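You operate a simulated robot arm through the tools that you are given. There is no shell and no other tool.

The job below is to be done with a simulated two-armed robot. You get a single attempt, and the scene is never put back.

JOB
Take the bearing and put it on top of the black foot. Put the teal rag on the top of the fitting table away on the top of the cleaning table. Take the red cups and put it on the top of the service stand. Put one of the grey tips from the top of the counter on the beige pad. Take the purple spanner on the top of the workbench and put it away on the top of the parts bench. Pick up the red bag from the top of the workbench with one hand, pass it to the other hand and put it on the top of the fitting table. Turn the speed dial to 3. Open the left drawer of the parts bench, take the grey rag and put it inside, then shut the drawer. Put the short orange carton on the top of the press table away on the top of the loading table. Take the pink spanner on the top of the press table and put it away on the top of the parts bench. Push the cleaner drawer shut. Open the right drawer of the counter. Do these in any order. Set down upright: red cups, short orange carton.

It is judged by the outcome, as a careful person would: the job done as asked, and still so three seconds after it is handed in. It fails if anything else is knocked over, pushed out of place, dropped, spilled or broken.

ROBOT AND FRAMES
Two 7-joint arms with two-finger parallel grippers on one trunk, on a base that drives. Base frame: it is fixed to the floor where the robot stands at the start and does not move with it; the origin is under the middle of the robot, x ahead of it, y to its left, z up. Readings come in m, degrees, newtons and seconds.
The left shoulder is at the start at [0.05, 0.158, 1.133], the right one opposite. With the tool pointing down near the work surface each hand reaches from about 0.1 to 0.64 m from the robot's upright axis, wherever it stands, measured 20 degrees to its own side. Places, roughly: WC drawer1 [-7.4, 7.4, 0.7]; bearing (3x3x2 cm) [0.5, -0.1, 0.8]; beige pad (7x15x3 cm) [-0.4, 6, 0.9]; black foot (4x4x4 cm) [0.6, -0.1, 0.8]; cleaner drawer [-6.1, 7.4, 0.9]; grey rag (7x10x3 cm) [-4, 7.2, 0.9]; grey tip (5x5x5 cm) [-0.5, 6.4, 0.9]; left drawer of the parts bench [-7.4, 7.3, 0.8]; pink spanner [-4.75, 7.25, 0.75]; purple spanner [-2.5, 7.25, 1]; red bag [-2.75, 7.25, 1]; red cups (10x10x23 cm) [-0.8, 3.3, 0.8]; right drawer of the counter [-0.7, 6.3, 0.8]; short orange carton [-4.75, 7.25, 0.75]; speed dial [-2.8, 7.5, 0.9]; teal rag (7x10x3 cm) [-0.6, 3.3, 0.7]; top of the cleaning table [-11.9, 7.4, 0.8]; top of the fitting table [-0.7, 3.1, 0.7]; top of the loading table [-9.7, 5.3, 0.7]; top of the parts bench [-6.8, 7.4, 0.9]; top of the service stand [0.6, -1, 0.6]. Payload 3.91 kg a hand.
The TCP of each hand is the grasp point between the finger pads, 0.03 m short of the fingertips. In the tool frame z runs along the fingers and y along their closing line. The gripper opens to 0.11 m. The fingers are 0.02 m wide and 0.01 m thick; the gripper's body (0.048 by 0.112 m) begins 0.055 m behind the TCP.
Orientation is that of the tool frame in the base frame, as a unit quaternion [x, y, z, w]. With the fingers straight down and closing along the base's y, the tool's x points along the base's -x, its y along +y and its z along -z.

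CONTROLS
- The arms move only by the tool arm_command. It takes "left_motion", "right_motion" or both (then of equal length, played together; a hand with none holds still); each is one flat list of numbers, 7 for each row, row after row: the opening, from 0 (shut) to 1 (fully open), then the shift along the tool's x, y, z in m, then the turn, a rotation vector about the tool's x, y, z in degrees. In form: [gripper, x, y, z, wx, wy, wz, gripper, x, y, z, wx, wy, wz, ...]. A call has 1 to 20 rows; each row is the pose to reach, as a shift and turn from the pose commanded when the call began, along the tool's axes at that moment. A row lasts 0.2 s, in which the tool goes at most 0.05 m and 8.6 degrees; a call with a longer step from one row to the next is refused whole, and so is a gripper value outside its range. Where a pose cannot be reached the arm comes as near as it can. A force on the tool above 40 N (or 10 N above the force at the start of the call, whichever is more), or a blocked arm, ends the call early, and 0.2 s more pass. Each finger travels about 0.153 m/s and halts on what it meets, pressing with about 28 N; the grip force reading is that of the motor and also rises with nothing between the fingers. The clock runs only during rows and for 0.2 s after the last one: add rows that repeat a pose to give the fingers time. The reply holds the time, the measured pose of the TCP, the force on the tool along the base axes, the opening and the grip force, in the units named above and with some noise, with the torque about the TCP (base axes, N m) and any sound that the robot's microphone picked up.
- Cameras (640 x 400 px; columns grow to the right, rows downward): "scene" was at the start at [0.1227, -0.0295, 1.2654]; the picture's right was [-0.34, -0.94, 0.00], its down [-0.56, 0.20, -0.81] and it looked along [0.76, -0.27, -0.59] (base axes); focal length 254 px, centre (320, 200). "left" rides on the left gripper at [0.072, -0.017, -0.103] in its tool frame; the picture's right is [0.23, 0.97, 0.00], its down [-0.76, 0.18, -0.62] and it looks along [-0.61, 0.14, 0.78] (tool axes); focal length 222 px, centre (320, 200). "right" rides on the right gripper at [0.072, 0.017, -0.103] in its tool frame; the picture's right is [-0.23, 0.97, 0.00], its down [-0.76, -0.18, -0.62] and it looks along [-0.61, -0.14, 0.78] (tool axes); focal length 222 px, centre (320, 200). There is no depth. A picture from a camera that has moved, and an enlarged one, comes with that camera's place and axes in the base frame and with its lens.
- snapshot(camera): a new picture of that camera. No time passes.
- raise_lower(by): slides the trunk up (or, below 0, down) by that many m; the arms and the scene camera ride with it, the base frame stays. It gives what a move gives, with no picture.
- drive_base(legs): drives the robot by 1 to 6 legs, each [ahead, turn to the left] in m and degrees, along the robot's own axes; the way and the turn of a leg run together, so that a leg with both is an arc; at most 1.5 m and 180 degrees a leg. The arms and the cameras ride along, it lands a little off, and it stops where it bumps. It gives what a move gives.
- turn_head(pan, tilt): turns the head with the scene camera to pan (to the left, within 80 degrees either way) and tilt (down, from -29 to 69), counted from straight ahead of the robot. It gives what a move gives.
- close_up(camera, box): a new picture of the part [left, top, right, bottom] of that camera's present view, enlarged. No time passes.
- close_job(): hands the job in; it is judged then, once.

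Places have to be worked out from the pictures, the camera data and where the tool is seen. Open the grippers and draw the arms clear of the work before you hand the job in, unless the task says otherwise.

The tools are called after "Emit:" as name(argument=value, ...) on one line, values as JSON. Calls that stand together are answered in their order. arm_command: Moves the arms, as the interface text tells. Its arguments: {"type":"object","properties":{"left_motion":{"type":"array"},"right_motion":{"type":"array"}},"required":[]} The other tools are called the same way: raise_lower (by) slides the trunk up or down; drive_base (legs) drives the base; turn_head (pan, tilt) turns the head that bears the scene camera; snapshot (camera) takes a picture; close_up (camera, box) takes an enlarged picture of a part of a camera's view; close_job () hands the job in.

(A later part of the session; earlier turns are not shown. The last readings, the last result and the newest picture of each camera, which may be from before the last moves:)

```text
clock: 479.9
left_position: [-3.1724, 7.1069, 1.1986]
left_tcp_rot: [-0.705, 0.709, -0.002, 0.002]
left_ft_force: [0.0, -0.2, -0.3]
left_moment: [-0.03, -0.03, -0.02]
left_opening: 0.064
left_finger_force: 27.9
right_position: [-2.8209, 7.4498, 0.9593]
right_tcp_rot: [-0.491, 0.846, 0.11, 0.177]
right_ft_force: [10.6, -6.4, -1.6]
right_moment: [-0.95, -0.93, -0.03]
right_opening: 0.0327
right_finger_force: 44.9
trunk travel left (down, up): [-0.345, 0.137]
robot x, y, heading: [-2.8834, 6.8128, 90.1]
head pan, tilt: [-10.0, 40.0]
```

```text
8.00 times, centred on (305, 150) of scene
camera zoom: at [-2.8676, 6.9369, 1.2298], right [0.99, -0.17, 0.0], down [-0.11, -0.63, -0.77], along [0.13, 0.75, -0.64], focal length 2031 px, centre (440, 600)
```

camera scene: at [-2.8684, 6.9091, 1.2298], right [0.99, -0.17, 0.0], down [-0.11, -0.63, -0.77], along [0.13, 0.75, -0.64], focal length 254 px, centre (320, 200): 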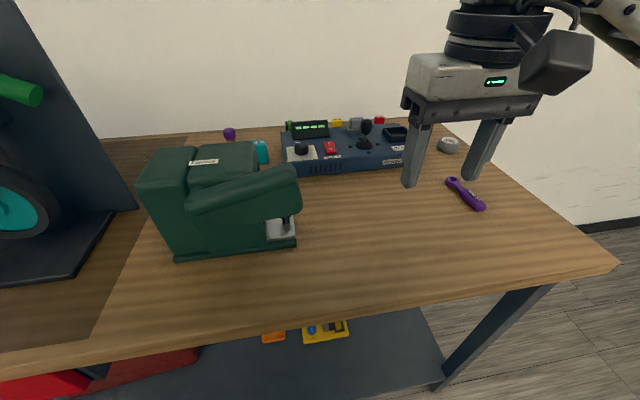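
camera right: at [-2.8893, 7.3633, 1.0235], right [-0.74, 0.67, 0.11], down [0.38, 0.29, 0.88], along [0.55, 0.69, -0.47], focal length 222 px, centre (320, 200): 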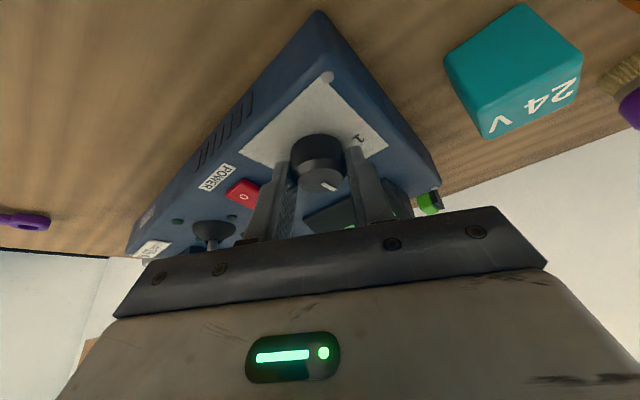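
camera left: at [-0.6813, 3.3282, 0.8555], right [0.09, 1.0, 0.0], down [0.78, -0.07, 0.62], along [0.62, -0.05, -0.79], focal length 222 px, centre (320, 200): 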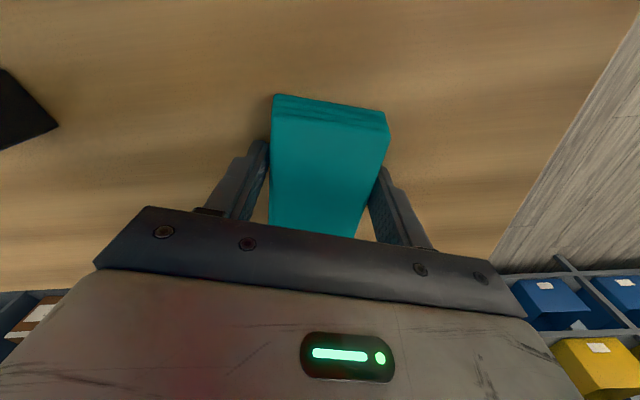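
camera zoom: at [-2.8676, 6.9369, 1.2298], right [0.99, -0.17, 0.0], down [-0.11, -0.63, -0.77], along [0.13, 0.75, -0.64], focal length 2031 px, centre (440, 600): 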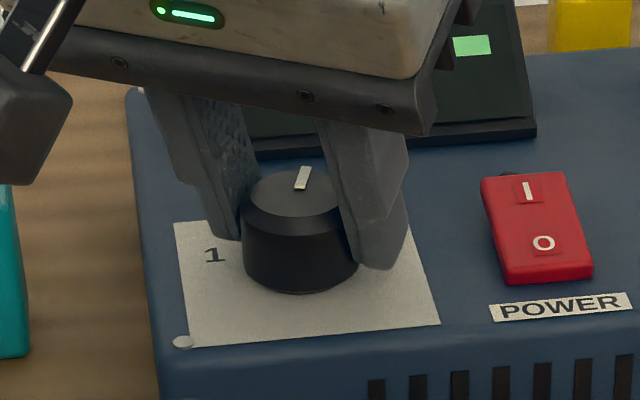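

Gripped; the pointer can be seen from here. I turn 19° counter-clockwise and look before letting go.

Emit:
arm_command(right_motion=[0.25, -0.0001, -0.002, 0, -2.6, 0, -5.8, 0.25, -0.0002, -0.003, 0.0001, -5.2, 0, -11.5, 0.25, -0.0004, -0.004, 0.0002, -7.8, 0, -17.3, 0.25, -0.0004, -0.004, 0.0002, -7.8, 0, -17.3])

Emit:
close_up(camera="scene", box=[275, 125, 335, 175])

```text
clock: 480.9
left_position: [-3.1741, 7.1076, 1.1984]
left_tcp_rot: [-0.705, 0.709, -0.002, 0.001]
left_ft_force: [0.5, -0.5, 0.1]
left_moment: [0.02, 0.01, 0.02]
left_opening: 0.0644
left_finger_force: 27.8
right_position: [-2.8201, 7.4489, 0.96]
right_tcp_rot: [-0.624, 0.752, 0.14, 0.157]
right_ft_force: [4.0, 4.2, -1.7]
right_moment: [-0.86, -0.97, 0.0]
right_opening: 0.0334
right_finger_force: 44.9
trunk travel left (down, up): [-0.345, 0.137]
robot x, y, heading: [-2.8837, 6.8133, 90.2]
head pan, tilt: [-10.0, 40.0]
```

```text
8.00 times, centred on (305, 150) of scene
camera zoom: at [-2.8685, 6.938, 1.2297], right [0.99, -0.17, 0.0], down [-0.11, -0.63, -0.77], along [0.13, 0.75, -0.64], focal length 2031 px, centre (440, 600)
```

zoom: 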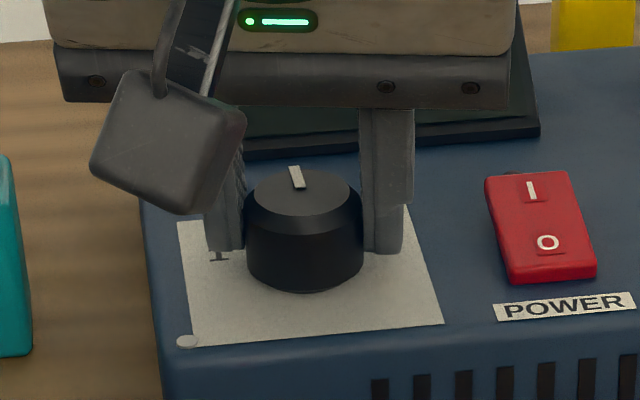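

The pointer is now about 5° left of the 3-mark. I turn 4° clockwise and relax the remaining force.

Emit:
arm_command(right_motion=[0.25, -0.001, 0, 0, 0.8, 0, 1.8, 0.25, -0.0018, 0.0005, 0, 1.8, 0, 4, 0.25, -0.0018, 0.0005, 0, 1.8, 0, 4])

Emit:
close_up(camera="scene", box=[285, 132, 325, 166])

```text
clock: 481.7
left_position: [-3.1749, 7.1072, 1.1977]
left_tcp_rot: [-0.705, 0.709, -0.002, 0.002]
left_ft_force: [0.3, -0.5, -0.5]
left_moment: [0.02, 0.03, -0.03]
left_opening: 0.0641
left_finger_force: 28.1
right_position: [-2.82, 7.4492, 0.9596]
right_tcp_rot: [-0.595, 0.776, 0.133, 0.16]
right_ft_force: [4.1, -10.0, -8.2]
right_moment: [0.55, -1.26, -0.03]
right_opening: 0.0335
right_finger_force: 45.0
trunk travel left (down, up): [-0.345, 0.137]
robot x, y, heading: [-2.8849, 6.8155, 90.2]
head pan, tilt: [-10.0, 40.0]
```

```text
11.76 times, centred on (305, 149) of scene
camera zoom: at [-2.8684, 6.9369, 1.2298], right [0.99, -0.17, 0.0], down [-0.11, -0.63, -0.77], along [0.13, 0.75, -0.64], focal length 2987 px, centre (496, 800)
```

zoom: 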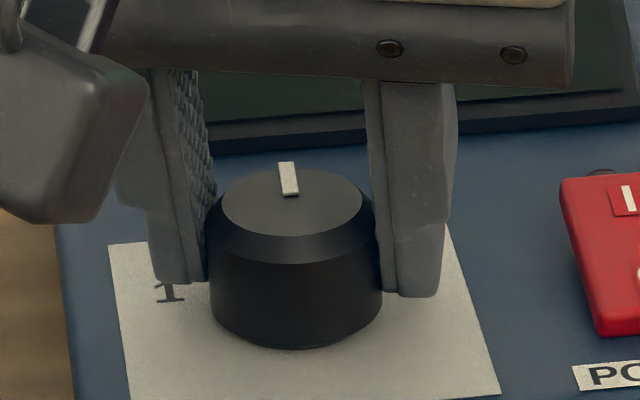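

The pointer is straight on the 3 position. I ease the small push, then open slowly and back off.

Emit:
arm_command(right_motion=[0.25, 0.0013, 0, -0.001, 0, 0, 0, 0.25, 0.0013, 0, -0.001, 0, 0, 0, 0.33, 0.0013, 0, -0.001, 0, 0, 0, 0.45, 0.0013, 0, -0.001, 0, 0, 0, 0.6, 0.0013, 0, -0.001, 0, 0, 0, 0.6, 0.0013, 0, -0.02, 0, 0, 0, 0.6, 0.0013, 0, -0.05, 0, 0, 0, 0.6, 0.0013, 0, -0.09, 0, 0, 0])

Emit:
close_up(camera="scene", box=[285, 132, 325, 166])

Emit:
close_up(camera="right", box=[260, 60, 400, 200])

```text
clock: 483.5
left_position: [-3.1743, 7.1076, 1.1994]
left_tcp_rot: [-0.705, 0.709, -0.001, 0.002]
left_ft_force: [0.7, -0.7, 1.2]
left_moment: [0.02, -0.01, 0.0]
left_opening: 0.064
left_finger_force: 28.2
right_position: [-2.8291, 7.4124, 1.0438]
right_tcp_rot: [-0.595, 0.776, 0.135, 0.161]
right_ft_force: [0.1, -0.2, 0.2]
right_moment: [0.02, 0.01, -0.02]
right_opening: 0.066
right_finger_force: 0.2
trunk travel left (down, up): [-0.345, 0.137]
robot x, y, heading: [-2.8844, 6.815, 90.2]
head pan, tilt: [-10.0, 40.0]
```

```text
11.76 times, centred on (305, 149) of scene
camera zoom: at [-2.8688, 6.937, 1.2298], right [0.99, -0.17, 0.0], down [-0.11, -0.63, -0.77], along [0.13, 0.76, -0.64], focal length 2987 px, centre (496, 800)
```

zoom: 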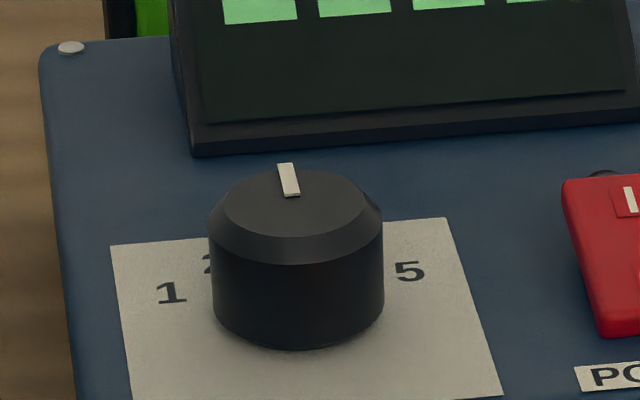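

```text
2.86 times, centred on (330, 130) of right
camera zoom: at [-2.8723, 7.3117, 1.1084], right [-0.89, 0.45, 0.11], down [0.3, 0.37, 0.88], along [0.35, 0.81, -0.47], focal length 635 px, centre (291, 400)
```

zoom: 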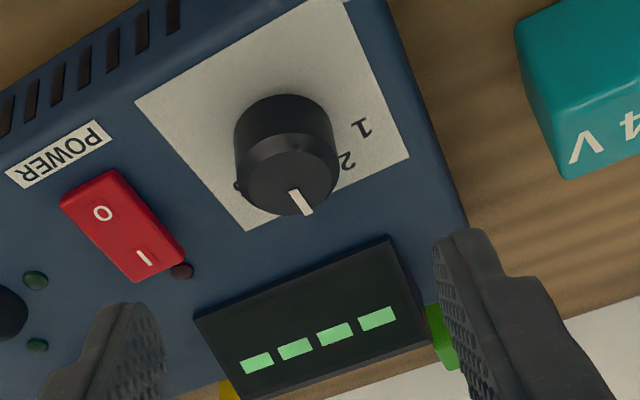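

The dial points to 3 in both views. Next the purple spanner, lying front-to-back around [-2.482, 7.27]; I raise the right hand, straighten it, and move over there.

Emit:
arm_command(right_motion=[0.6, -0.008, 0, -0.018, 0, 6, 0, 0.6, -0.016, 0, -0.036, 0, 12, 0, 0.6, -0.024, 0, -0.054, 0, 18, 0, 0.6, -0.0287, 0, -0.0638, 0, 24.3, 0])

Emit:
arm_command(right_motion=[0.6, 0.02, -0.03, 0, 0, 0, -5, 0.6, 0.04, -0.06, 0, 0, 0, -10, 0.6, 0.06, -0.095, 0, 0, 0, -15, 0.6, 0.08, -0.13, 0, 0, 0, -20, 0.6, 0.1, -0.17, 0, 0, 0, -20, 0.6, 0.12, -0.21, 0, 0, 0, -20, 0.6, 0.15, -0.245, 0.01, 0, 0, -20, 0.6, 0.18, -0.28, 0.02, 0, 0, -20])

Emit:
snapshot(camera="right")

```text
clock: 484.5
left_position: [-3.1729, 7.1069, 1.1981]
left_tcp_rot: [-0.706, 0.709, -0.003, 0.001]
left_ft_force: [1.0, 0.8, -1.2]
left_moment: [0.02, 0.02, 0.03]
left_opening: 0.0643
left_finger_force: 27.7
right_position: [-2.8213, 7.395, 1.1068]
right_tcp_rot: [-0.611, 0.791, 0.007, -0.007]
right_ft_force: [-0.6, -0.1, 0.2]
right_moment: [-0.01, -0.01, -0.02]
right_opening: 0.0659
right_finger_force: 0.0
right hand out of reach, approached as far as the arm can: row 4
trunk travel left (down, up): [-0.345, 0.137]
robot x, y, heading: [-2.8841, 6.8138, 90.1]
head pan, tilt: [-10.0, 40.0]
```

```text
clock: 486.3
left_position: [-3.1739, 7.1062, 1.199]
left_tcp_rot: [-0.705, 0.709, -0.002, 0.001]
left_ft_force: [0.4, 0.3, -0.1]
left_moment: [-0.02, 0.01, 0.0]
left_opening: 0.0643
left_finger_force: 27.8
right_position: [-2.5956, 7.1528, 1.0844]
right_tcp_rot: [0.731, -0.682, -0.012, 0.01]
right_ft_force: [-5.2, -5.1, -3.3]
right_moment: [0.45, -0.44, 0.01]
right_opening: 0.0658
right_finger_force: 0.1
right hand out of reach, approached as far as the arm can: row 1, 2, 3, 4
trunk travel left (down, up): [-0.345, 0.137]
robot x, y, heading: [-2.8861, 6.8142, 90.0]
head pan, tilt: [-10.0, 40.0]
```

```text
taken
camera right: at [-2.6046, 7.0796, 1.1893], right [-0.99, 0.16, 0.03], down [0.14, 0.77, 0.62], along [0.08, 0.62, -0.78], focal length 222 px, centre (320, 200)
```

right: 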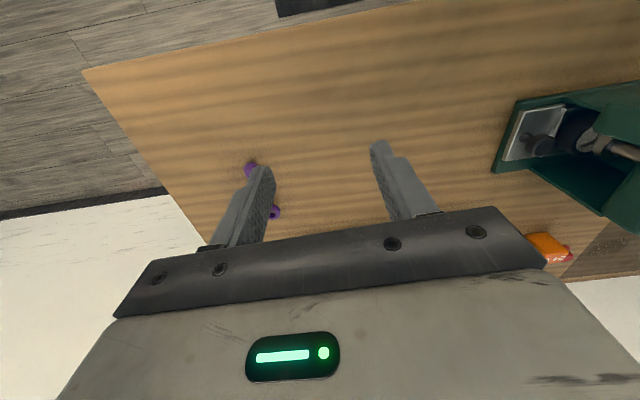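

A small unexplained force shows on the right hand; I check the scene.

Emit:
turn_head(pan=-30, tilt=40)

Emit:
snapshot(camera="scene")

```text
clock: 487.1
left_position: [-3.1743, 7.1082, 1.1989]
left_tcp_rot: [-0.706, 0.709, -0.003, 0.002]
left_ft_force: [0.5, -0.2, -0.4]
left_moment: [0.03, 0.03, 0.02]
left_opening: 0.0642
left_finger_force: 28.2
right_position: [-2.5941, 7.1573, 1.0851]
right_tcp_rot: [0.726, -0.688, -0.013, 0.014]
right_ft_force: [0.0, 0.4, -0.4]
right_moment: [0.02, 0.03, -0.01]
right_opening: 0.0658
right_finger_force: 0.0
trunk travel left (down, up): [-0.345, 0.137]
robot x, y, heading: [-2.8827, 6.8126, 90.2]
head pan, tilt: [-30.0, 40.0]
```

```text
taken
camera scene: at [-2.8412, 6.9274, 1.2298], right [0.87, -0.5, 0.0], down [-0.32, -0.56, -0.77], along [0.38, 0.66, -0.64], focal length 254 px, centre (320, 200)
```

scene: 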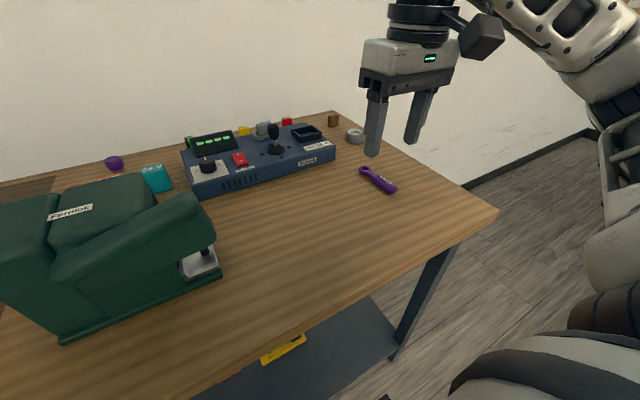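

Nothing is touching. The spanner runs from its ring at [-2.489, 7.323] to the handle end at [-2.481, 7.226]. I move over the handle's middle.

Emit:
arm_command(right_motion=[0.6, -0.03, -0.035, 0.02, 0.7, 0, -0.6, 0.6, -0.06, -0.07, 0.04, 1.4, 0, -1.2, 0.6, -0.08, -0.1, 0.065, 2.2, 0, -1.9, 0.6, -0.095, -0.116, 0.09, 2.2, 0, -1.9, 0.6, -0.095, -0.116, 0.09, 2.2, 0, -1.9])

Emit:
snapshot(camera="right")

Emit:
close_up(camera="scene", box=[310, 100, 460, 220])

```text
refused: row 1 steps farther than a row can; nothing moved
```

```text
taken
camera right: at [-2.6029, 7.084, 1.1906], right [-0.98, 0.17, 0.04], down [0.16, 0.77, 0.62], along [0.08, 0.61, -0.79], focal length 222 px, centre (320, 200)
```

right: 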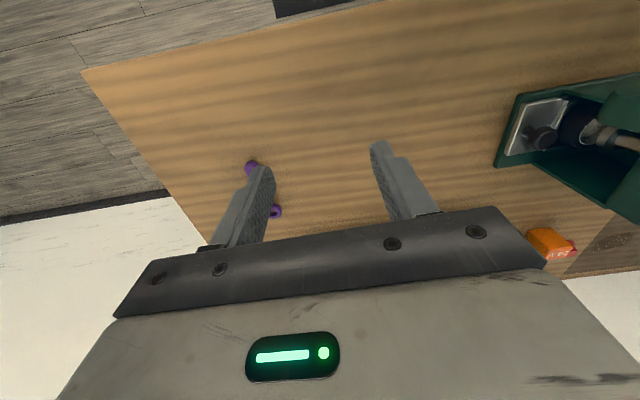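

```text
3.33 times, centred on (385, 160) of scene
camera zoom: at [-2.8412, 6.9274, 1.2298], right [0.87, -0.5, 0.0], down [-0.32, -0.56, -0.77], along [0.38, 0.66, -0.64], focal length 846 px, centre (103, 333)
```

zoom: 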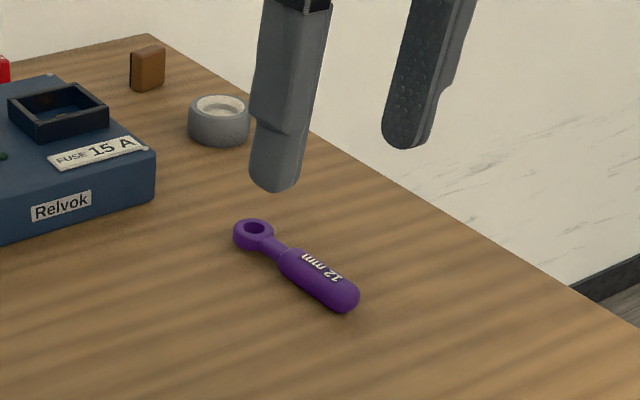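

I resend with smaller steps.

Emit:
arm_command(right_motion=[0.6, -0.022, -0.028, 0.015, 0.6, 0, -0.5, 0.6, -0.045, -0.057, 0.03, 1.2, 0, -1, 0.6, -0.067, -0.085, 0.045, 1.8, 0, -1.5, 0.6, -0.085, -0.105, 0.065, 2.2, 0, -1.9, 0.6, -0.095, -0.116, 0.09, 2.2, 0, -1.9, 0.6, -0.095, -0.116, 0.09, 2.2, 0, -1.9])

Emit:
snapshot(camera="right")

Emit:
close_up(camera="scene", box=[310, 100, 460, 220])

```text
clock: 488.5
left_position: [-3.1736, 7.1069, 1.1987]
left_tcp_rot: [-0.705, 0.709, -0.002, 0.001]
left_ft_force: [-1.2, 0.0, 0.1]
left_moment: [0.0, -0.01, 0.01]
left_opening: 0.0643
left_finger_force: 27.7
right_position: [-2.4912, 7.256, 0.9903]
right_tcp_rot: [0.75, -0.662, 0.005, -0.011]
right_ft_force: [0.3, -0.5, 0.1]
right_moment: [0.02, -0.02, -0.02]
right_opening: 0.066
right_finger_force: 0.1
trunk travel left (down, up): [-0.345, 0.137]
robot x, y, heading: [-2.8887, 6.812, 90.2]
head pan, tilt: [-30.0, 40.0]
```

```text
taken
camera right: at [-2.5024, 7.1817, 1.0936], right [-0.99, 0.11, -0.02], down [0.07, 0.77, 0.63], along [0.08, 0.63, -0.78], focal length 222 px, centre (320, 200)
```

right: 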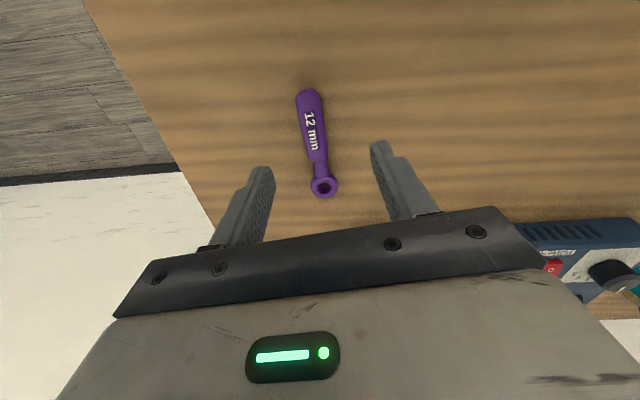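

```text
3.33 times, centred on (385, 160) of scene
camera zoom: at [-2.841, 6.9273, 1.2298], right [0.87, -0.5, 0.0], down [-0.32, -0.56, -0.77], along [0.38, 0.66, -0.64], focal length 846 px, centre (103, 333)
```

zoom: 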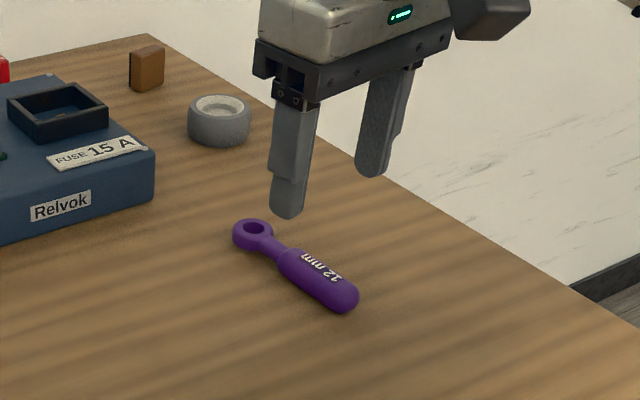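

The spanner's handle is between the finger line, 8 mm to one side. I centre, descend and close on the handle.

Emit:
arm_command(right_motion=[0.6, -0.003, -0.005, 0.02, 0, 0, -1, 0.6, -0.005, -0.0086, 0.045, 0, 0, -1, 0.6, -0.005, -0.0086, 0.065, 0, 0, -1, 0.6, -0.005, -0.0086, 0.073, 0, 0, -1, 0.6, -0.005, -0.0086, 0.076, 0, 0, -1])

Emit:
snapshot(camera="right")

```text
clock: 489.7
left_position: [-3.1739, 7.1079, 1.1976]
left_tcp_rot: [-0.705, 0.709, -0.003, 0.001]
left_ft_force: [0.1, 0.4, -0.3]
left_moment: [-0.02, 0.0, -0.01]
left_opening: 0.0641
left_finger_force: 28.4
right_position: [-2.4822, 7.2636, 0.9146]
right_tcp_rot: [0.755, -0.656, 0.006, -0.011]
right_ft_force: [0.6, 0.0, -0.7]
right_moment: [0.03, -0.01, 0.0]
right_opening: 0.0661
right_finger_force: 0.1
trunk travel left (down, up): [-0.345, 0.137]
robot x, y, heading: [-2.8801, 6.8171, 90.1]
head pan, tilt: [-30.0, 40.0]
```

```text
taken
camera right: at [-2.4917, 7.1881, 1.0174], right [-1.0, 0.09, -0.02], down [0.06, 0.77, 0.63], along [0.07, 0.63, -0.78], focal length 222 px, centre (320, 200)
```

right: 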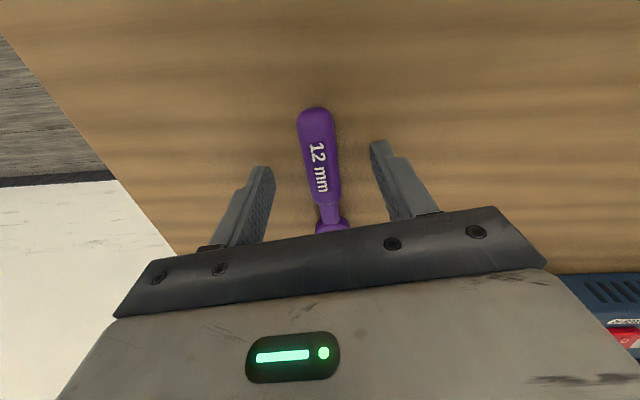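

The handle lies between the fingers. I lower 3 mm more and close on it.

Emit:
arm_command(right_motion=[0.5, 0, 0, 0.003, 0, 0, 0, 0.35, 0, 0, 0.003, 0, 0, 0, 0.2, 0, 0, 0.003, 0, 0, 0, 0.05, 0, 0, 0.003, 0, 0, 0, 0, 0, 0, 0.003, 0, 0, 0, 0, 0, 0, 0.003, 0, 0, 0])

Emit:
arm_command(right_motion=[0, 0, 0, -0.03, 0, 0, 0, 0, 0, 0, -0.07, 0, 0, 0, 0, 0, 0, -0.11, 0, 0, 0, 0, 0, 0, -0.15, 0, 0, 0])

Emit:
snapshot(camera="right")

Emit:
snapshot(camera="scene")

```text
clock: 491.1
left_position: [-3.1744, 7.1068, 1.1972]
left_tcp_rot: [-0.705, 0.709, -0.002, 0.001]
left_ft_force: [0.3, -0.1, -0.6]
left_moment: [0.04, 0.0, -0.03]
left_opening: 0.0642
left_finger_force: 28.0
right_position: [-2.4831, 7.2627, 0.9105]
right_tcp_rot: [0.755, -0.655, 0.006, -0.011]
right_ft_force: [0.4, 0.3, 0.8]
right_moment: [0.06, 0.0, 0.01]
right_opening: 0.0212
right_finger_force: 27.6
trunk travel left (down, up): [-0.345, 0.137]
robot x, y, heading: [-2.8833, 6.814, 90.0]
head pan, tilt: [-30.0, 40.0]
```

```text
clock: 492.1
left_position: [-3.1749, 7.1071, 1.1993]
left_tcp_rot: [-0.705, 0.709, -0.002, 0.001]
left_ft_force: [-0.8, -0.4, -0.5]
left_moment: [0.0, 0.0, 0.03]
left_opening: 0.0641
left_finger_force: 27.9
right_position: [-2.4854, 7.2609, 1.0608]
right_tcp_rot: [0.755, -0.656, 0.006, -0.008]
right_ft_force: [0.5, 0.6, -0.9]
right_moment: [0.03, 0.01, 0.03]
right_opening: 0.0215
right_finger_force: 27.3
trunk travel left (down, up): [-0.345, 0.137]
robot x, y, heading: [-2.8866, 6.8141, 90.0]
head pan, tilt: [-30.0, 40.0]
```

```text
taken
camera right: at [-2.4955, 7.1861, 1.165], right [-1.0, 0.09, -0.02], down [0.06, 0.78, 0.63], along [0.07, 0.63, -0.78], focal length 222 px, centre (320, 200)
```

right: 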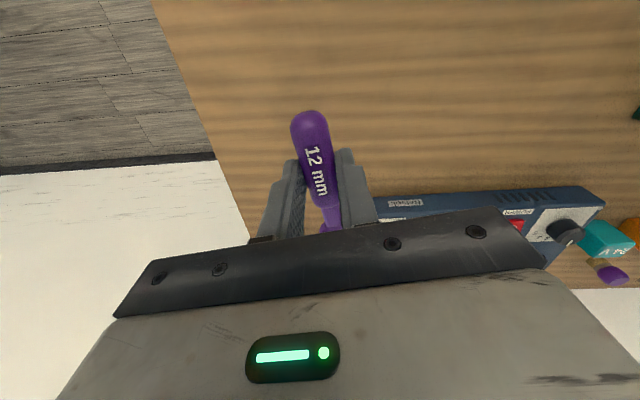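

```text
taken
camera scene: at [-2.8412, 6.9272, 1.2298], right [0.87, -0.5, 0.0], down [-0.32, -0.56, -0.77], along [0.38, 0.66, -0.64], focal length 254 px, centre (320, 200)
```

scene: 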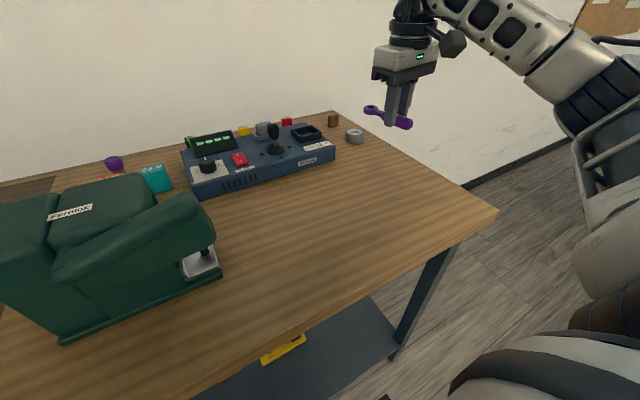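

The spanner is held in the right hand. I tuck the arm, back away from the bench and turn left to look along the wall.

Emit:
arm_command(right_motion=[0, 0.015, 0.036, 0, 0, 0, 0, 0, 0.03, 0.072, 0, 0, 0, 0, 0, 0.045, 0.108, 0, 0, 0, 0, 0, 0.06, 0.144, 0, 0, 0, 0, 0, 0.075, 0.18, 0, 0, 0, 0, 0, 0.088, 0.214, -0.02, 0, 0, 0])

Emit:
drive_base(legs=[[-0.4, 0], [0, 90]])

Emit:
turn_head(pan=0, tilt=25)

Emit:
snapshot(camera="scene")

```text
clock: 493.5
left_position: [-3.174, 7.1081, 1.1981]
left_tcp_rot: [-0.705, 0.709, -0.003, 0.002]
left_ft_force: [0.1, 0.6, -0.2]
left_moment: [0.01, -0.02, 0.0]
left_opening: 0.0642
left_finger_force: 27.3
right_position: [-2.6858, 7.1436, 1.0755]
right_tcp_rot: [0.754, -0.657, 0.007, -0.01]
right_ft_force: [0.4, -0.2, -0.9]
right_moment: [0.0, 0.03, 0.03]
right_opening: 0.0213
right_finger_force: 27.8
trunk travel left (down, up): [-0.345, 0.137]
robot x, y, heading: [-2.8819, 6.8148, 90.2]
head pan, tilt: [-30.0, 40.0]
```

```text
clock: 499.8
left_position: [-3.1769, 6.1276, 1.1985]
left_tcp_rot: [1.0, -0.001, 0.001, -0.002]
left_ft_force: [-1.0, 0.3, -1.0]
left_moment: [-0.01, 0.0, 0.01]
left_opening: 0.0642
left_finger_force: 28.0
right_position: [-3.2134, 6.6152, 1.0769]
right_tcp_rot: [0.997, 0.071, -0.002, -0.011]
right_ft_force: [0.0, 0.1, -1.4]
right_moment: [-0.02, -0.02, 0.02]
right_opening: 0.0214
right_finger_force: 28.4
trunk travel left (down, up): [-0.345, 0.137]
robot x, y, heading: [-2.8834, 6.4181, -179.8]
head pan, tilt: [-30.0, 40.0]
```

```text
clock: 500.8
left_position: [-3.1759, 6.1279, 1.1981]
left_tcp_rot: [1.0, -0.002, 0.001, -0.003]
left_ft_force: [0.2, -0.7, -0.2]
left_moment: [0.01, -0.01, 0.01]
left_opening: 0.0643
left_finger_force: 28.0
right_position: [-3.2129, 6.6153, 1.0754]
right_tcp_rot: [0.997, 0.071, -0.002, -0.012]
right_ft_force: [0.1, 0.5, -1.2]
right_moment: [0.02, -0.01, -0.02]
right_opening: 0.0216
right_finger_force: 27.8
trunk travel left (down, up): [-0.345, 0.137]
robot x, y, heading: [-2.8862, 6.418, -180.0]
head pan, tilt: [0.0, 25.0]
```

```text
taken
camera scene: at [-3.015, 6.4176, 1.2531], right [0.0, 1.0, 0.0], down [0.42, 0.0, -0.91], along [-0.91, 0.0, -0.42], focal length 254 px, centre (320, 200)
```

scene: 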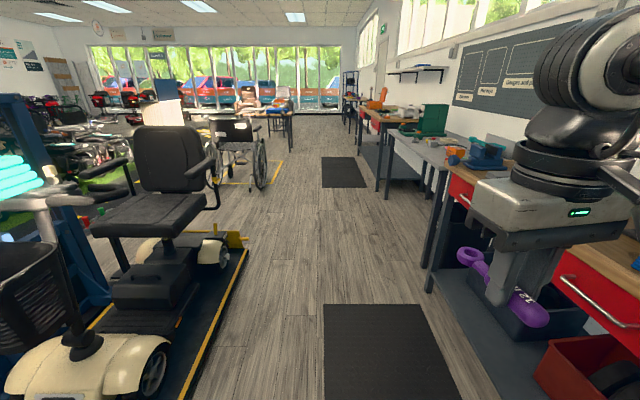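

The corridor along the benches is clear at y≈6.4. I drive along it toward the parts bench.

Emit:
drive_base(legs=[[1.5, 0], [1.5, 0], [0.6, 0]])

Emit:
turn_head(pan=-50, tilt=25)

Emit:
snapshot(camera="scene")

Emit:
turn_head(pan=0, tilt=20)

Emit:
snapshot(camera="scene")

```text
clock: 518.2
left_position: [-6.7633, 6.0793, 1.1992]
left_tcp_rot: [1.0, 0.006, 0.001, -0.003]
left_ft_force: [0.5, -0.2, 0.7]
left_moment: [-0.02, 0.0, 0.0]
left_opening: 0.0642
left_finger_force: 28.4
right_position: [-6.8079, 6.5683, 1.0756]
right_tcp_rot: [0.997, 0.08, -0.002, -0.012]
right_ft_force: [0.0, -0.1, -0.6]
right_moment: [-0.02, -0.05, 0.0]
right_opening: 0.0215
right_finger_force: 28.0
trunk travel left (down, up): [-0.345, 0.137]
robot x, y, heading: [-6.4736, 6.3753, -179.2]
head pan, tilt: [0.0, 25.0]
```

```text
clock: 519.4
left_position: [-6.7636, 6.0806, 1.1982]
left_tcp_rot: [1.0, 0.006, 0.001, -0.003]
left_ft_force: [0.6, -0.2, -0.3]
left_moment: [0.0, -0.04, -0.03]
left_opening: 0.0642
left_finger_force: 27.8
right_position: [-6.8071, 6.5678, 1.0768]
right_tcp_rot: [0.997, 0.078, -0.002, -0.011]
right_ft_force: [-0.2, -0.7, -1.4]
right_moment: [0.01, -0.03, 0.03]
right_opening: 0.0213
right_finger_force: 28.2
trunk travel left (down, up): [-0.345, 0.137]
robot x, y, heading: [-6.4762, 6.3731, -179.1]
head pan, tilt: [-50.0, 25.0]
```

```text
taken
camera scene: at [-6.5743, 6.4441, 1.2531], right [0.75, 0.66, 0.0], down [0.28, -0.32, -0.91], along [-0.6, 0.68, -0.42], focal length 254 px, centre (320, 200)
```

scene: 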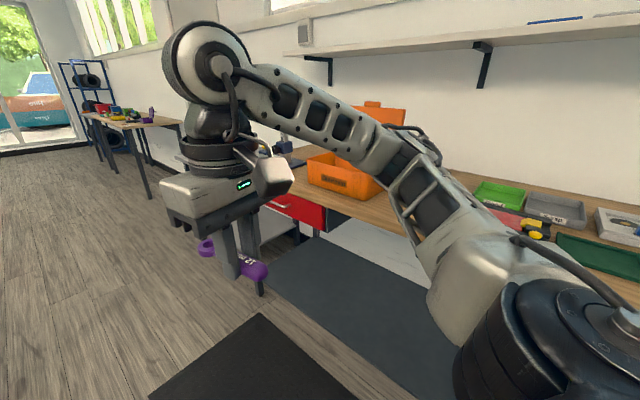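

```text
clock: 520.5
left_position: [-6.7635, 6.0808, 1.1983]
left_tcp_rot: [1.0, 0.005, 0.001, -0.003]
left_ft_force: [0.2, 0.9, -0.9]
left_moment: [0.0, -0.01, 0.04]
left_opening: 0.0642
left_finger_force: 28.6
right_position: [-6.8084, 6.5683, 1.0772]
right_tcp_rot: [0.997, 0.077, -0.003, -0.011]
right_ft_force: [-1.2, -0.5, -1.4]
right_moment: [0.01, -0.01, 0.0]
right_opening: 0.0212
right_finger_force: 27.9
trunk travel left (down, up): [-0.345, 0.137]
robot x, y, heading: [-6.4724, 6.3748, -179.0]
head pan, tilt: [0.0, 20.0]
```

```text
taken
camera scene: at [-6.6069, 6.3731, 1.2612], right [-0.02, 1.0, 0.0], down [0.34, 0.01, -0.94], along [-0.94, -0.02, -0.34], focal length 254 px, centre (320, 200)
```

scene: 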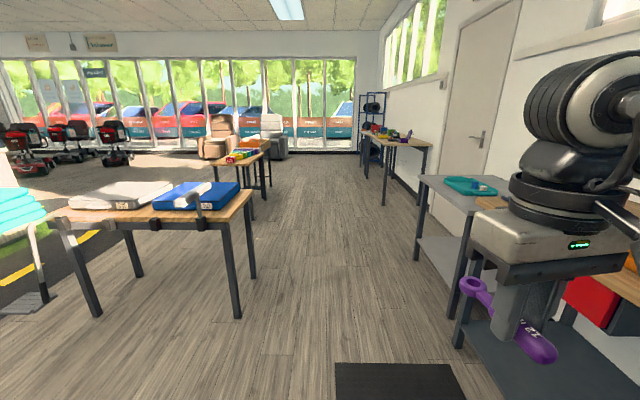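

I turn right to face the parts bench.

Emit:
drive_base(legs=[[0.3, 0], [0, -91]])

Emit:
turn_head(pan=0, tilt=28)

Emit:
snapshot(camera="scene")

```text
clock: 526.4
left_position: [-7.0714, 6.6592, 1.1983]
left_tcp_rot: [0.711, -0.703, 0.002, -0.001]
left_ft_force: [0.4, 0.0, 0.0]
left_moment: [-0.01, 0.01, 0.03]
left_opening: 0.0643
left_finger_force: 28.0
right_position: [-6.5839, 6.703, 1.0756]
right_tcp_rot: [0.76, -0.65, 0.007, -0.011]
right_ft_force: [-0.3, 1.3, -0.1]
right_moment: [-0.01, 0.0, -0.03]
right_opening: 0.0214
right_finger_force: 27.8
trunk travel left (down, up): [-0.345, 0.137]
robot x, y, heading: [-6.7776, 6.3704, 91.0]
head pan, tilt: [0.0, 20.0]
```

```text
clock: 527.1
left_position: [-7.073, 6.6596, 1.1993]
left_tcp_rot: [0.711, -0.703, 0.003, -0.001]
left_ft_force: [0.4, -0.3, 0.2]
left_moment: [-0.03, 0.04, 0.02]
left_opening: 0.0644
left_finger_force: 28.2
right_position: [-6.5838, 6.7029, 1.076]
right_tcp_rot: [0.759, -0.65, 0.007, -0.009]
right_ft_force: [-0.1, 0.4, -0.4]
right_moment: [-0.01, 0.02, 0.03]
right_opening: 0.0213
right_finger_force: 27.6
trunk travel left (down, up): [-0.345, 0.137]
robot x, y, heading: [-6.7749, 6.37, 90.7]
head pan, tilt: [0.0, 28.0]
```

```text
taken
camera scene: at [-6.7791, 6.5008, 1.2484], right [1.0, 0.02, 0.0], down [0.01, -0.47, -0.88], along [-0.02, 0.88, -0.47], focal length 254 px, centre (320, 200)
```

scene: 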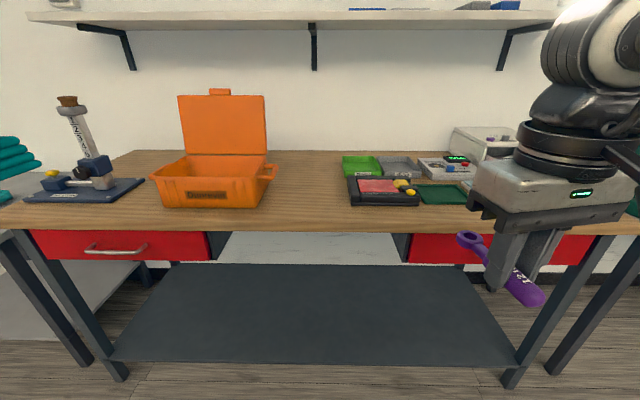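

The parts bench has a free area between the orange toolbox and the trays, about x -6.92 to -6.71. I move up to the bench and lower the spanner there.

Emit:
drive_base(legs=[[0.37, 0]])

Emit:
arm_command(right_motion=[0, -0.03, 0.04, 0, 0, 0, 0, 0, -0.05, 0.08, 0, 0, 0, 0, 0, -0.07, 0.12, 0, 0, 0, 0, 0, -0.09, 0.16, 0, 0, 0, 0, 0, -0.11, 0.19, 0.02, 0, 0, 0, 0, -0.13, 0.21, 0.05, 0, 0, 0, 0, -0.14, 0.215, 0.08, 0, 0, 0, 0, -0.14, 0.215, 0.11, 0, 0, 0])

Emit:
turn_head(pan=0, tilt=42)

Emit:
snapshot(camera="scene")

Emit:
snapshot(camera="right")

```text
clock: 529.5
left_position: [-7.0788, 7.0282, 1.1987]
left_tcp_rot: [0.711, -0.703, 0.002, -0.001]
left_ft_force: [0.5, -0.2, -0.7]
left_moment: [-0.02, 0.03, -0.06]
left_opening: 0.0643
left_finger_force: 28.0
right_position: [-6.5907, 7.0739, 1.0772]
right_tcp_rot: [0.761, -0.649, 0.007, -0.009]
right_ft_force: [-0.1, -0.6, -1.1]
right_moment: [0.0, -0.03, 0.01]
right_opening: 0.0212
right_finger_force: 28.1
trunk travel left (down, up): [-0.345, 0.137]
robot x, y, heading: [-6.7846, 6.7392, 90.9]
head pan, tilt: [0.0, 28.0]
```

```text
clock: 531.3
left_position: [-7.0784, 7.029, 1.1984]
left_tcp_rot: [0.711, -0.704, 0.003, -0.002]
left_ft_force: [0.5, 0.6, 0.0]
left_moment: [0.0, -0.02, 0.0]
left_opening: 0.0641
left_finger_force: 27.6
right_position: [-6.8216, 7.1799, 0.9617]
right_tcp_rot: [0.76, -0.65, 0.006, -0.01]
right_ft_force: [-0.6, 0.1, -1.9]
right_moment: [-0.02, -0.01, -0.02]
right_opening: 0.0212
right_finger_force: 27.5
trunk travel left (down, up): [-0.345, 0.137]
robot x, y, heading: [-6.7845, 6.7405, 91.0]
head pan, tilt: [0.0, 28.0]
```

```text
clock: 532.0
left_position: [-7.0795, 7.0291, 1.1992]
left_tcp_rot: [0.71, -0.704, 0.002, -0.001]
left_ft_force: [-0.7, 0.4, 0.8]
left_moment: [-0.01, 0.0, -0.01]
left_opening: 0.0641
left_finger_force: 28.1
right_position: [-6.8218, 7.1799, 0.963]
right_tcp_rot: [0.76, -0.65, 0.006, -0.009]
right_ft_force: [0.1, -0.2, -2.0]
right_moment: [0.03, 0.0, -0.01]
right_opening: 0.0214
right_finger_force: 27.8
trunk travel left (down, up): [-0.345, 0.137]
robot x, y, heading: [-6.7831, 6.7388, 91.4]
head pan, tilt: [0.0, 42.0]
```

```text
taken
camera scene: at [-6.7855, 6.8635, 1.2269], right [1.0, 0.02, 0.0], down [0.01, -0.67, -0.74], along [-0.01, 0.74, -0.67], focal length 254 px, centre (320, 200)
```

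scene: 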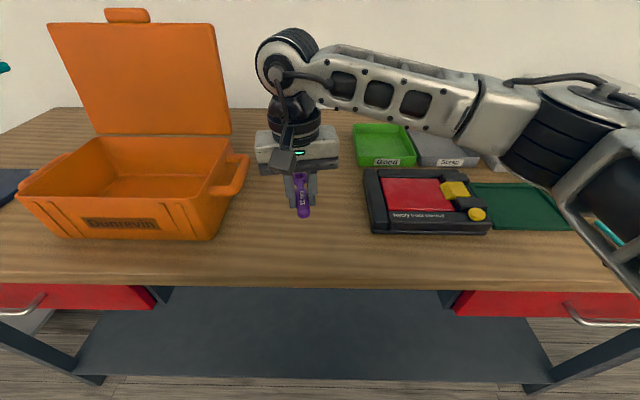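

```text
taken
camera right: at [-6.8301, 7.1056, 1.0657], right [-1.0, 0.07, -0.02], down [0.04, 0.78, 0.63], along [0.06, 0.63, -0.78], focal length 222 px, centre (320, 200)
```

right: 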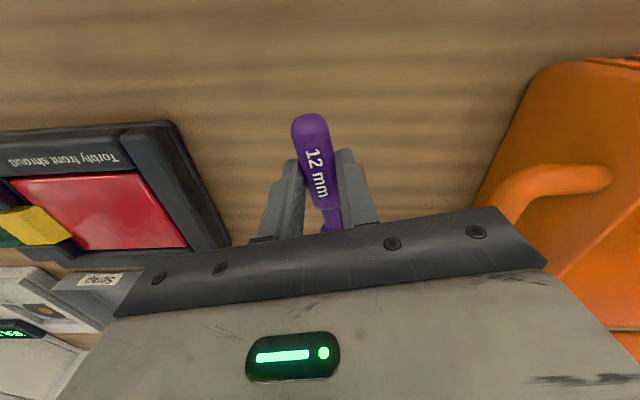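

There's room here. I move a few cm further in and lower the spanner until it touches the bench.

Emit:
arm_command(right_motion=[0, -0.02, -0.005, 0.01, 0, 0, 0, 0, -0.04, -0.01, 0.025, 0, 0, 0, 0, -0.04, -0.01, 0.04, 0, 0, 0, 0, -0.04, -0.01, 0.047, 0, 0, 0, 0, -0.04, -0.01, 0.051, 0, 0, 0, 0, -0.04, -0.01, 0.054, 0, 0, 0])

```text
clock: 533.4
left_position: [-7.0787, 7.0294, 1.198]
left_tcp_rot: [0.711, -0.703, 0.002, -0.002]
left_ft_force: [0.3, 0.7, -0.7]
left_moment: [-0.02, 0.01, 0.0]
left_opening: 0.0643
left_finger_force: 27.7
right_position: [-6.8176, 7.2211, 0.9109]
right_tcp_rot: [0.76, -0.649, 0.003, -0.011]
right_ft_force: [0.9, 0.3, 18.0]
right_moment: [-0.42, 0.09, 0.01]
right_opening: 0.0214
right_finger_force: 28.6
trunk travel left (down, up): [-0.345, 0.137]
robot x, y, heading: [-6.782, 6.7434, 90.8]
head pan, tilt: [0.0, 42.0]
```

Contact at 18 N. I ease up 2 mm, open and lift away.

Emit:
arm_command(right_motion=[0, 0, 0, -0.003, 0, 0, 0, 0.2, 0, 0, -0.003, 0, 0, 0, 0.4, 0, 0, -0.003, 0, 0, 0, 0.45, 0, 0, -0.02, 0, 0, 0, 0.45, 0, 0, -0.06, 0, 0, 0, 0.45, 0, 0, -0.1, 0, 0, 0, 0.45, 0.03, -0.02, -0.13, 0, 0, 0, 0.45, 0.06, -0.05, -0.15, 0, 0, 0, 0.45, 0.09, -0.08, -0.16, 0, 0, 0, 0.45, 0.12, -0.11, -0.16, 0, 0, 0])

Emit:
snapshot(camera="scene")

```text
clock: 535.6
left_position: [-7.0779, 7.0292, 1.2001]
left_tcp_rot: [0.711, -0.703, 0.001, -0.002]
left_ft_force: [0.3, -0.3, -0.9]
left_moment: [-0.01, -0.03, -0.02]
left_opening: 0.0644
left_finger_force: 27.9
right_position: [-6.6932, 7.1167, 1.0709]
right_tcp_rot: [0.76, -0.649, 0.005, -0.01]
right_ft_force: [1.1, 0.7, -0.1]
right_moment: [-0.02, 0.0, 0.01]
right_opening: 0.0498
right_finger_force: 0.0
trunk travel left (down, up): [-0.345, 0.137]
robot x, y, heading: [-6.7855, 6.7451, 91.0]
head pan, tilt: [0.0, 42.0]
```

```text
taken
camera scene: at [-6.785, 6.8632, 1.2269], right [1.0, 0.02, 0.0], down [0.01, -0.67, -0.74], along [-0.01, 0.74, -0.67], focal length 254 px, centre (320, 200)
```

scene: 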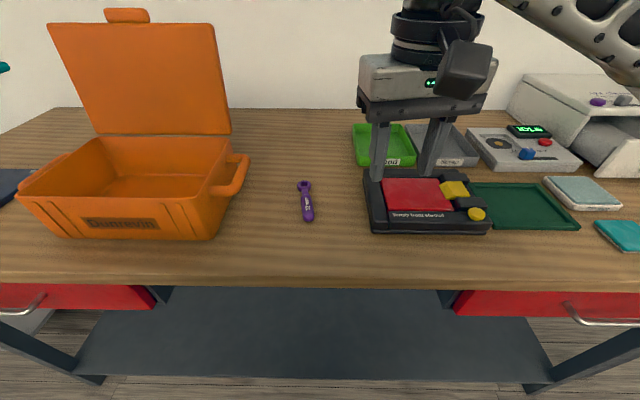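

The purple spanner lies on the parts bench. Now I look right at the cleaner machine and its drawer.

Emit:
turn_head(pan=-45, tilt=30)

Emit:
snapshot(camera="scene")

```text
clock: 536.8
left_position: [-7.0788, 7.0292, 1.1988]
left_tcp_rot: [0.711, -0.704, 0.002, -0.002]
left_ft_force: [0.0, 1.5, 0.1]
left_moment: [0.0, 0.01, 0.0]
left_opening: 0.0642
left_finger_force: 28.5
right_position: [-6.6941, 7.1185, 1.0717]
right_tcp_rot: [0.76, -0.65, 0.006, -0.009]
right_ft_force: [0.9, 0.2, 0.8]
right_moment: [-0.05, 0.02, 0.0]
right_opening: 0.0498
right_finger_force: 0.2
trunk travel left (down, up): [-0.345, 0.137]
robot x, y, heading: [-6.7833, 6.7411, 90.8]
head pan, tilt: [-45.0, 30.0]
```

```text
taken
camera scene: at [-6.7213, 6.845, 1.2451], right [0.72, -0.69, 0.0], down [-0.35, -0.36, -0.87], along [0.6, 0.62, -0.5], focal length 254 px, centre (320, 200)
```

scene: 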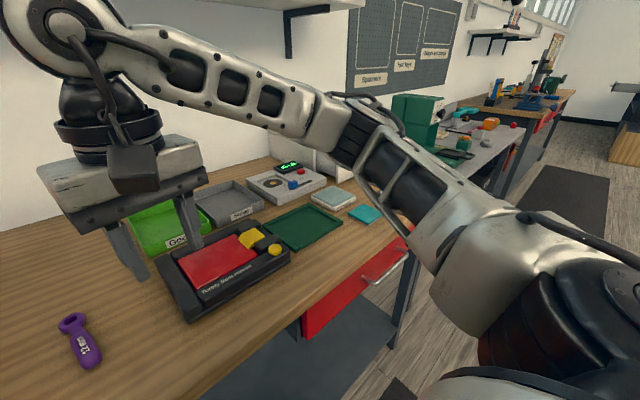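

The arm hides it; I shift the base along to stand in front of the cleaner.

Emit:
drive_base(legs=[[-0.35, 0], [0, -91], [0.55, 0], [0, 90]])

Emit:
turn_head(pan=0, tilt=28)

Emit:
snapshot(camera="scene")

```text
clock: 549.5
left_position: [-6.5253, 6.6819, 1.1983]
left_tcp_rot: [0.708, -0.706, 0.003, -0.001]
left_ft_force: [0.3, -0.5, -1.0]
left_moment: [-0.01, -0.01, 0.01]
left_opening: 0.0643
left_finger_force: 28.1
right_position: [-6.1405, 6.7691, 1.0712]
right_tcp_rot: [0.758, -0.652, 0.006, -0.01]
right_ft_force: [-0.5, 0.0, -0.8]
right_moment: [0.02, -0.01, 0.04]
right_opening: 0.0495
right_finger_force: 0.1
trunk travel left (down, up): [-0.345, 0.137]
robot x, y, heading: [-6.2302, 6.3876, 90.8]
head pan, tilt: [-45.0, 30.0]
```

```text
clock: 550.6
left_position: [-6.5259, 6.6822, 1.1992]
left_tcp_rot: [0.708, -0.706, 0.002, -0.001]
left_ft_force: [0.2, 0.8, -1.2]
left_moment: [-0.01, -0.01, -0.02]
left_opening: 0.0641
left_finger_force: 27.9
right_position: [-6.14, 6.7699, 1.0709]
right_tcp_rot: [0.758, -0.652, 0.007, -0.01]
right_ft_force: [1.1, -0.4, 0.1]
right_moment: [-0.02, 0.02, -0.01]
right_opening: 0.0494
right_finger_force: 0.1
trunk travel left (down, up): [-0.345, 0.137]
robot x, y, heading: [-6.2339, 6.3914, 90.5]
head pan, tilt: [0.0, 28.0]
```

```text
taken
camera scene: at [-6.2334, 6.5223, 1.2483], right [1.0, 0.01, 0.0], down [0.01, -0.47, -0.88], along [-0.01, 0.88, -0.47], focal length 254 px, centre (320, 200)
```

scene: 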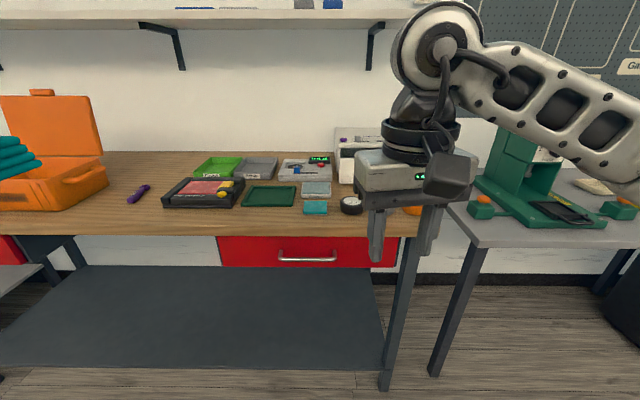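

I move the right hand aside to see the machine.

Emit:
arm_command(right_motion=[0.45, 0, -0.04, 0, 0, 0, 2, 0.45, 0, -0.08, 0, 0, 0, 4, 0.45, 0, -0.12, 0, 0, 0, 6, 0.45, 0, -0.16, 0, 0, 0, 8, 0.45, 0, -0.19, 0, 0, 0, 8])

Emit:
snapshot(camera="scene")

Emit:
close_up(camera="scene", box=[290, 100, 470, 240])

```text
clock: 551.8
left_position: [-6.5249, 6.6831, 1.1978]
left_tcp_rot: [0.709, -0.705, 0.002, -0.001]
left_ft_force: [-0.3, 0.1, -0.6]
left_moment: [0.03, 0.0, 0.01]
left_opening: 0.0643
left_finger_force: 28.0
right_position: [-5.9514, 6.7971, 1.0748]
right_tcp_rot: [0.711, -0.703, 0.005, -0.011]
right_ft_force: [0.2, -0.7, -0.2]
right_moment: [0.0, 0.02, -0.01]
right_opening: 0.0496
right_finger_force: 0.1
trunk travel left (down, up): [-0.345, 0.137]
robot x, y, heading: [-6.2313, 6.3947, 90.6]
head pan, tilt: [0.0, 28.0]
```

```text
taken
camera scene: at [-6.2332, 6.5222, 1.2483], right [1.0, 0.01, 0.0], down [0.01, -0.47, -0.88], along [-0.01, 0.88, -0.47], focal length 254 px, centre (320, 200)
```

scene: 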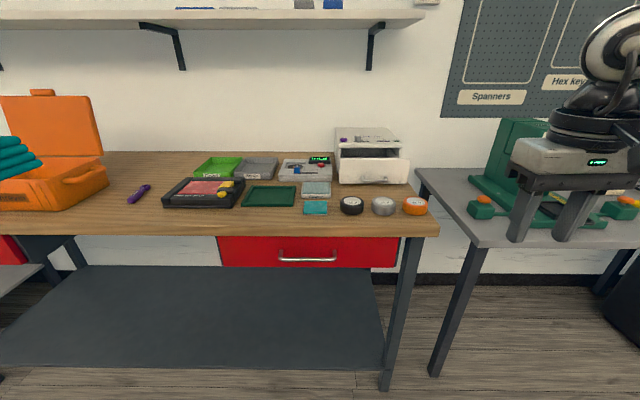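

```text
2.86 times, centred on (380, 170) of scene
camera zoom: at [-6.2332, 6.5222, 1.2483], right [1.0, 0.01, 0.0], down [0.01, -0.47, -0.88], along [-0.01, 0.88, -0.47], focal length 725 px, centre (149, 286)
```

zoom: 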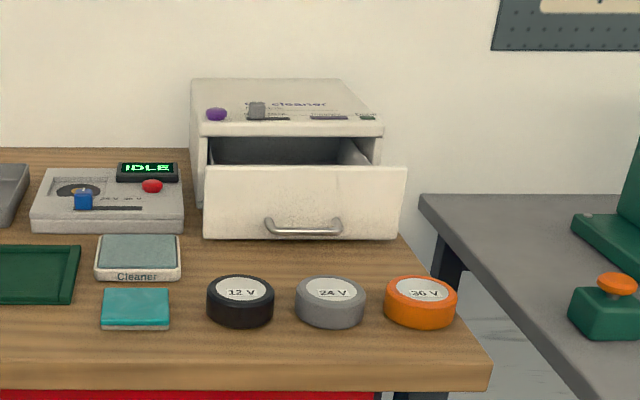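

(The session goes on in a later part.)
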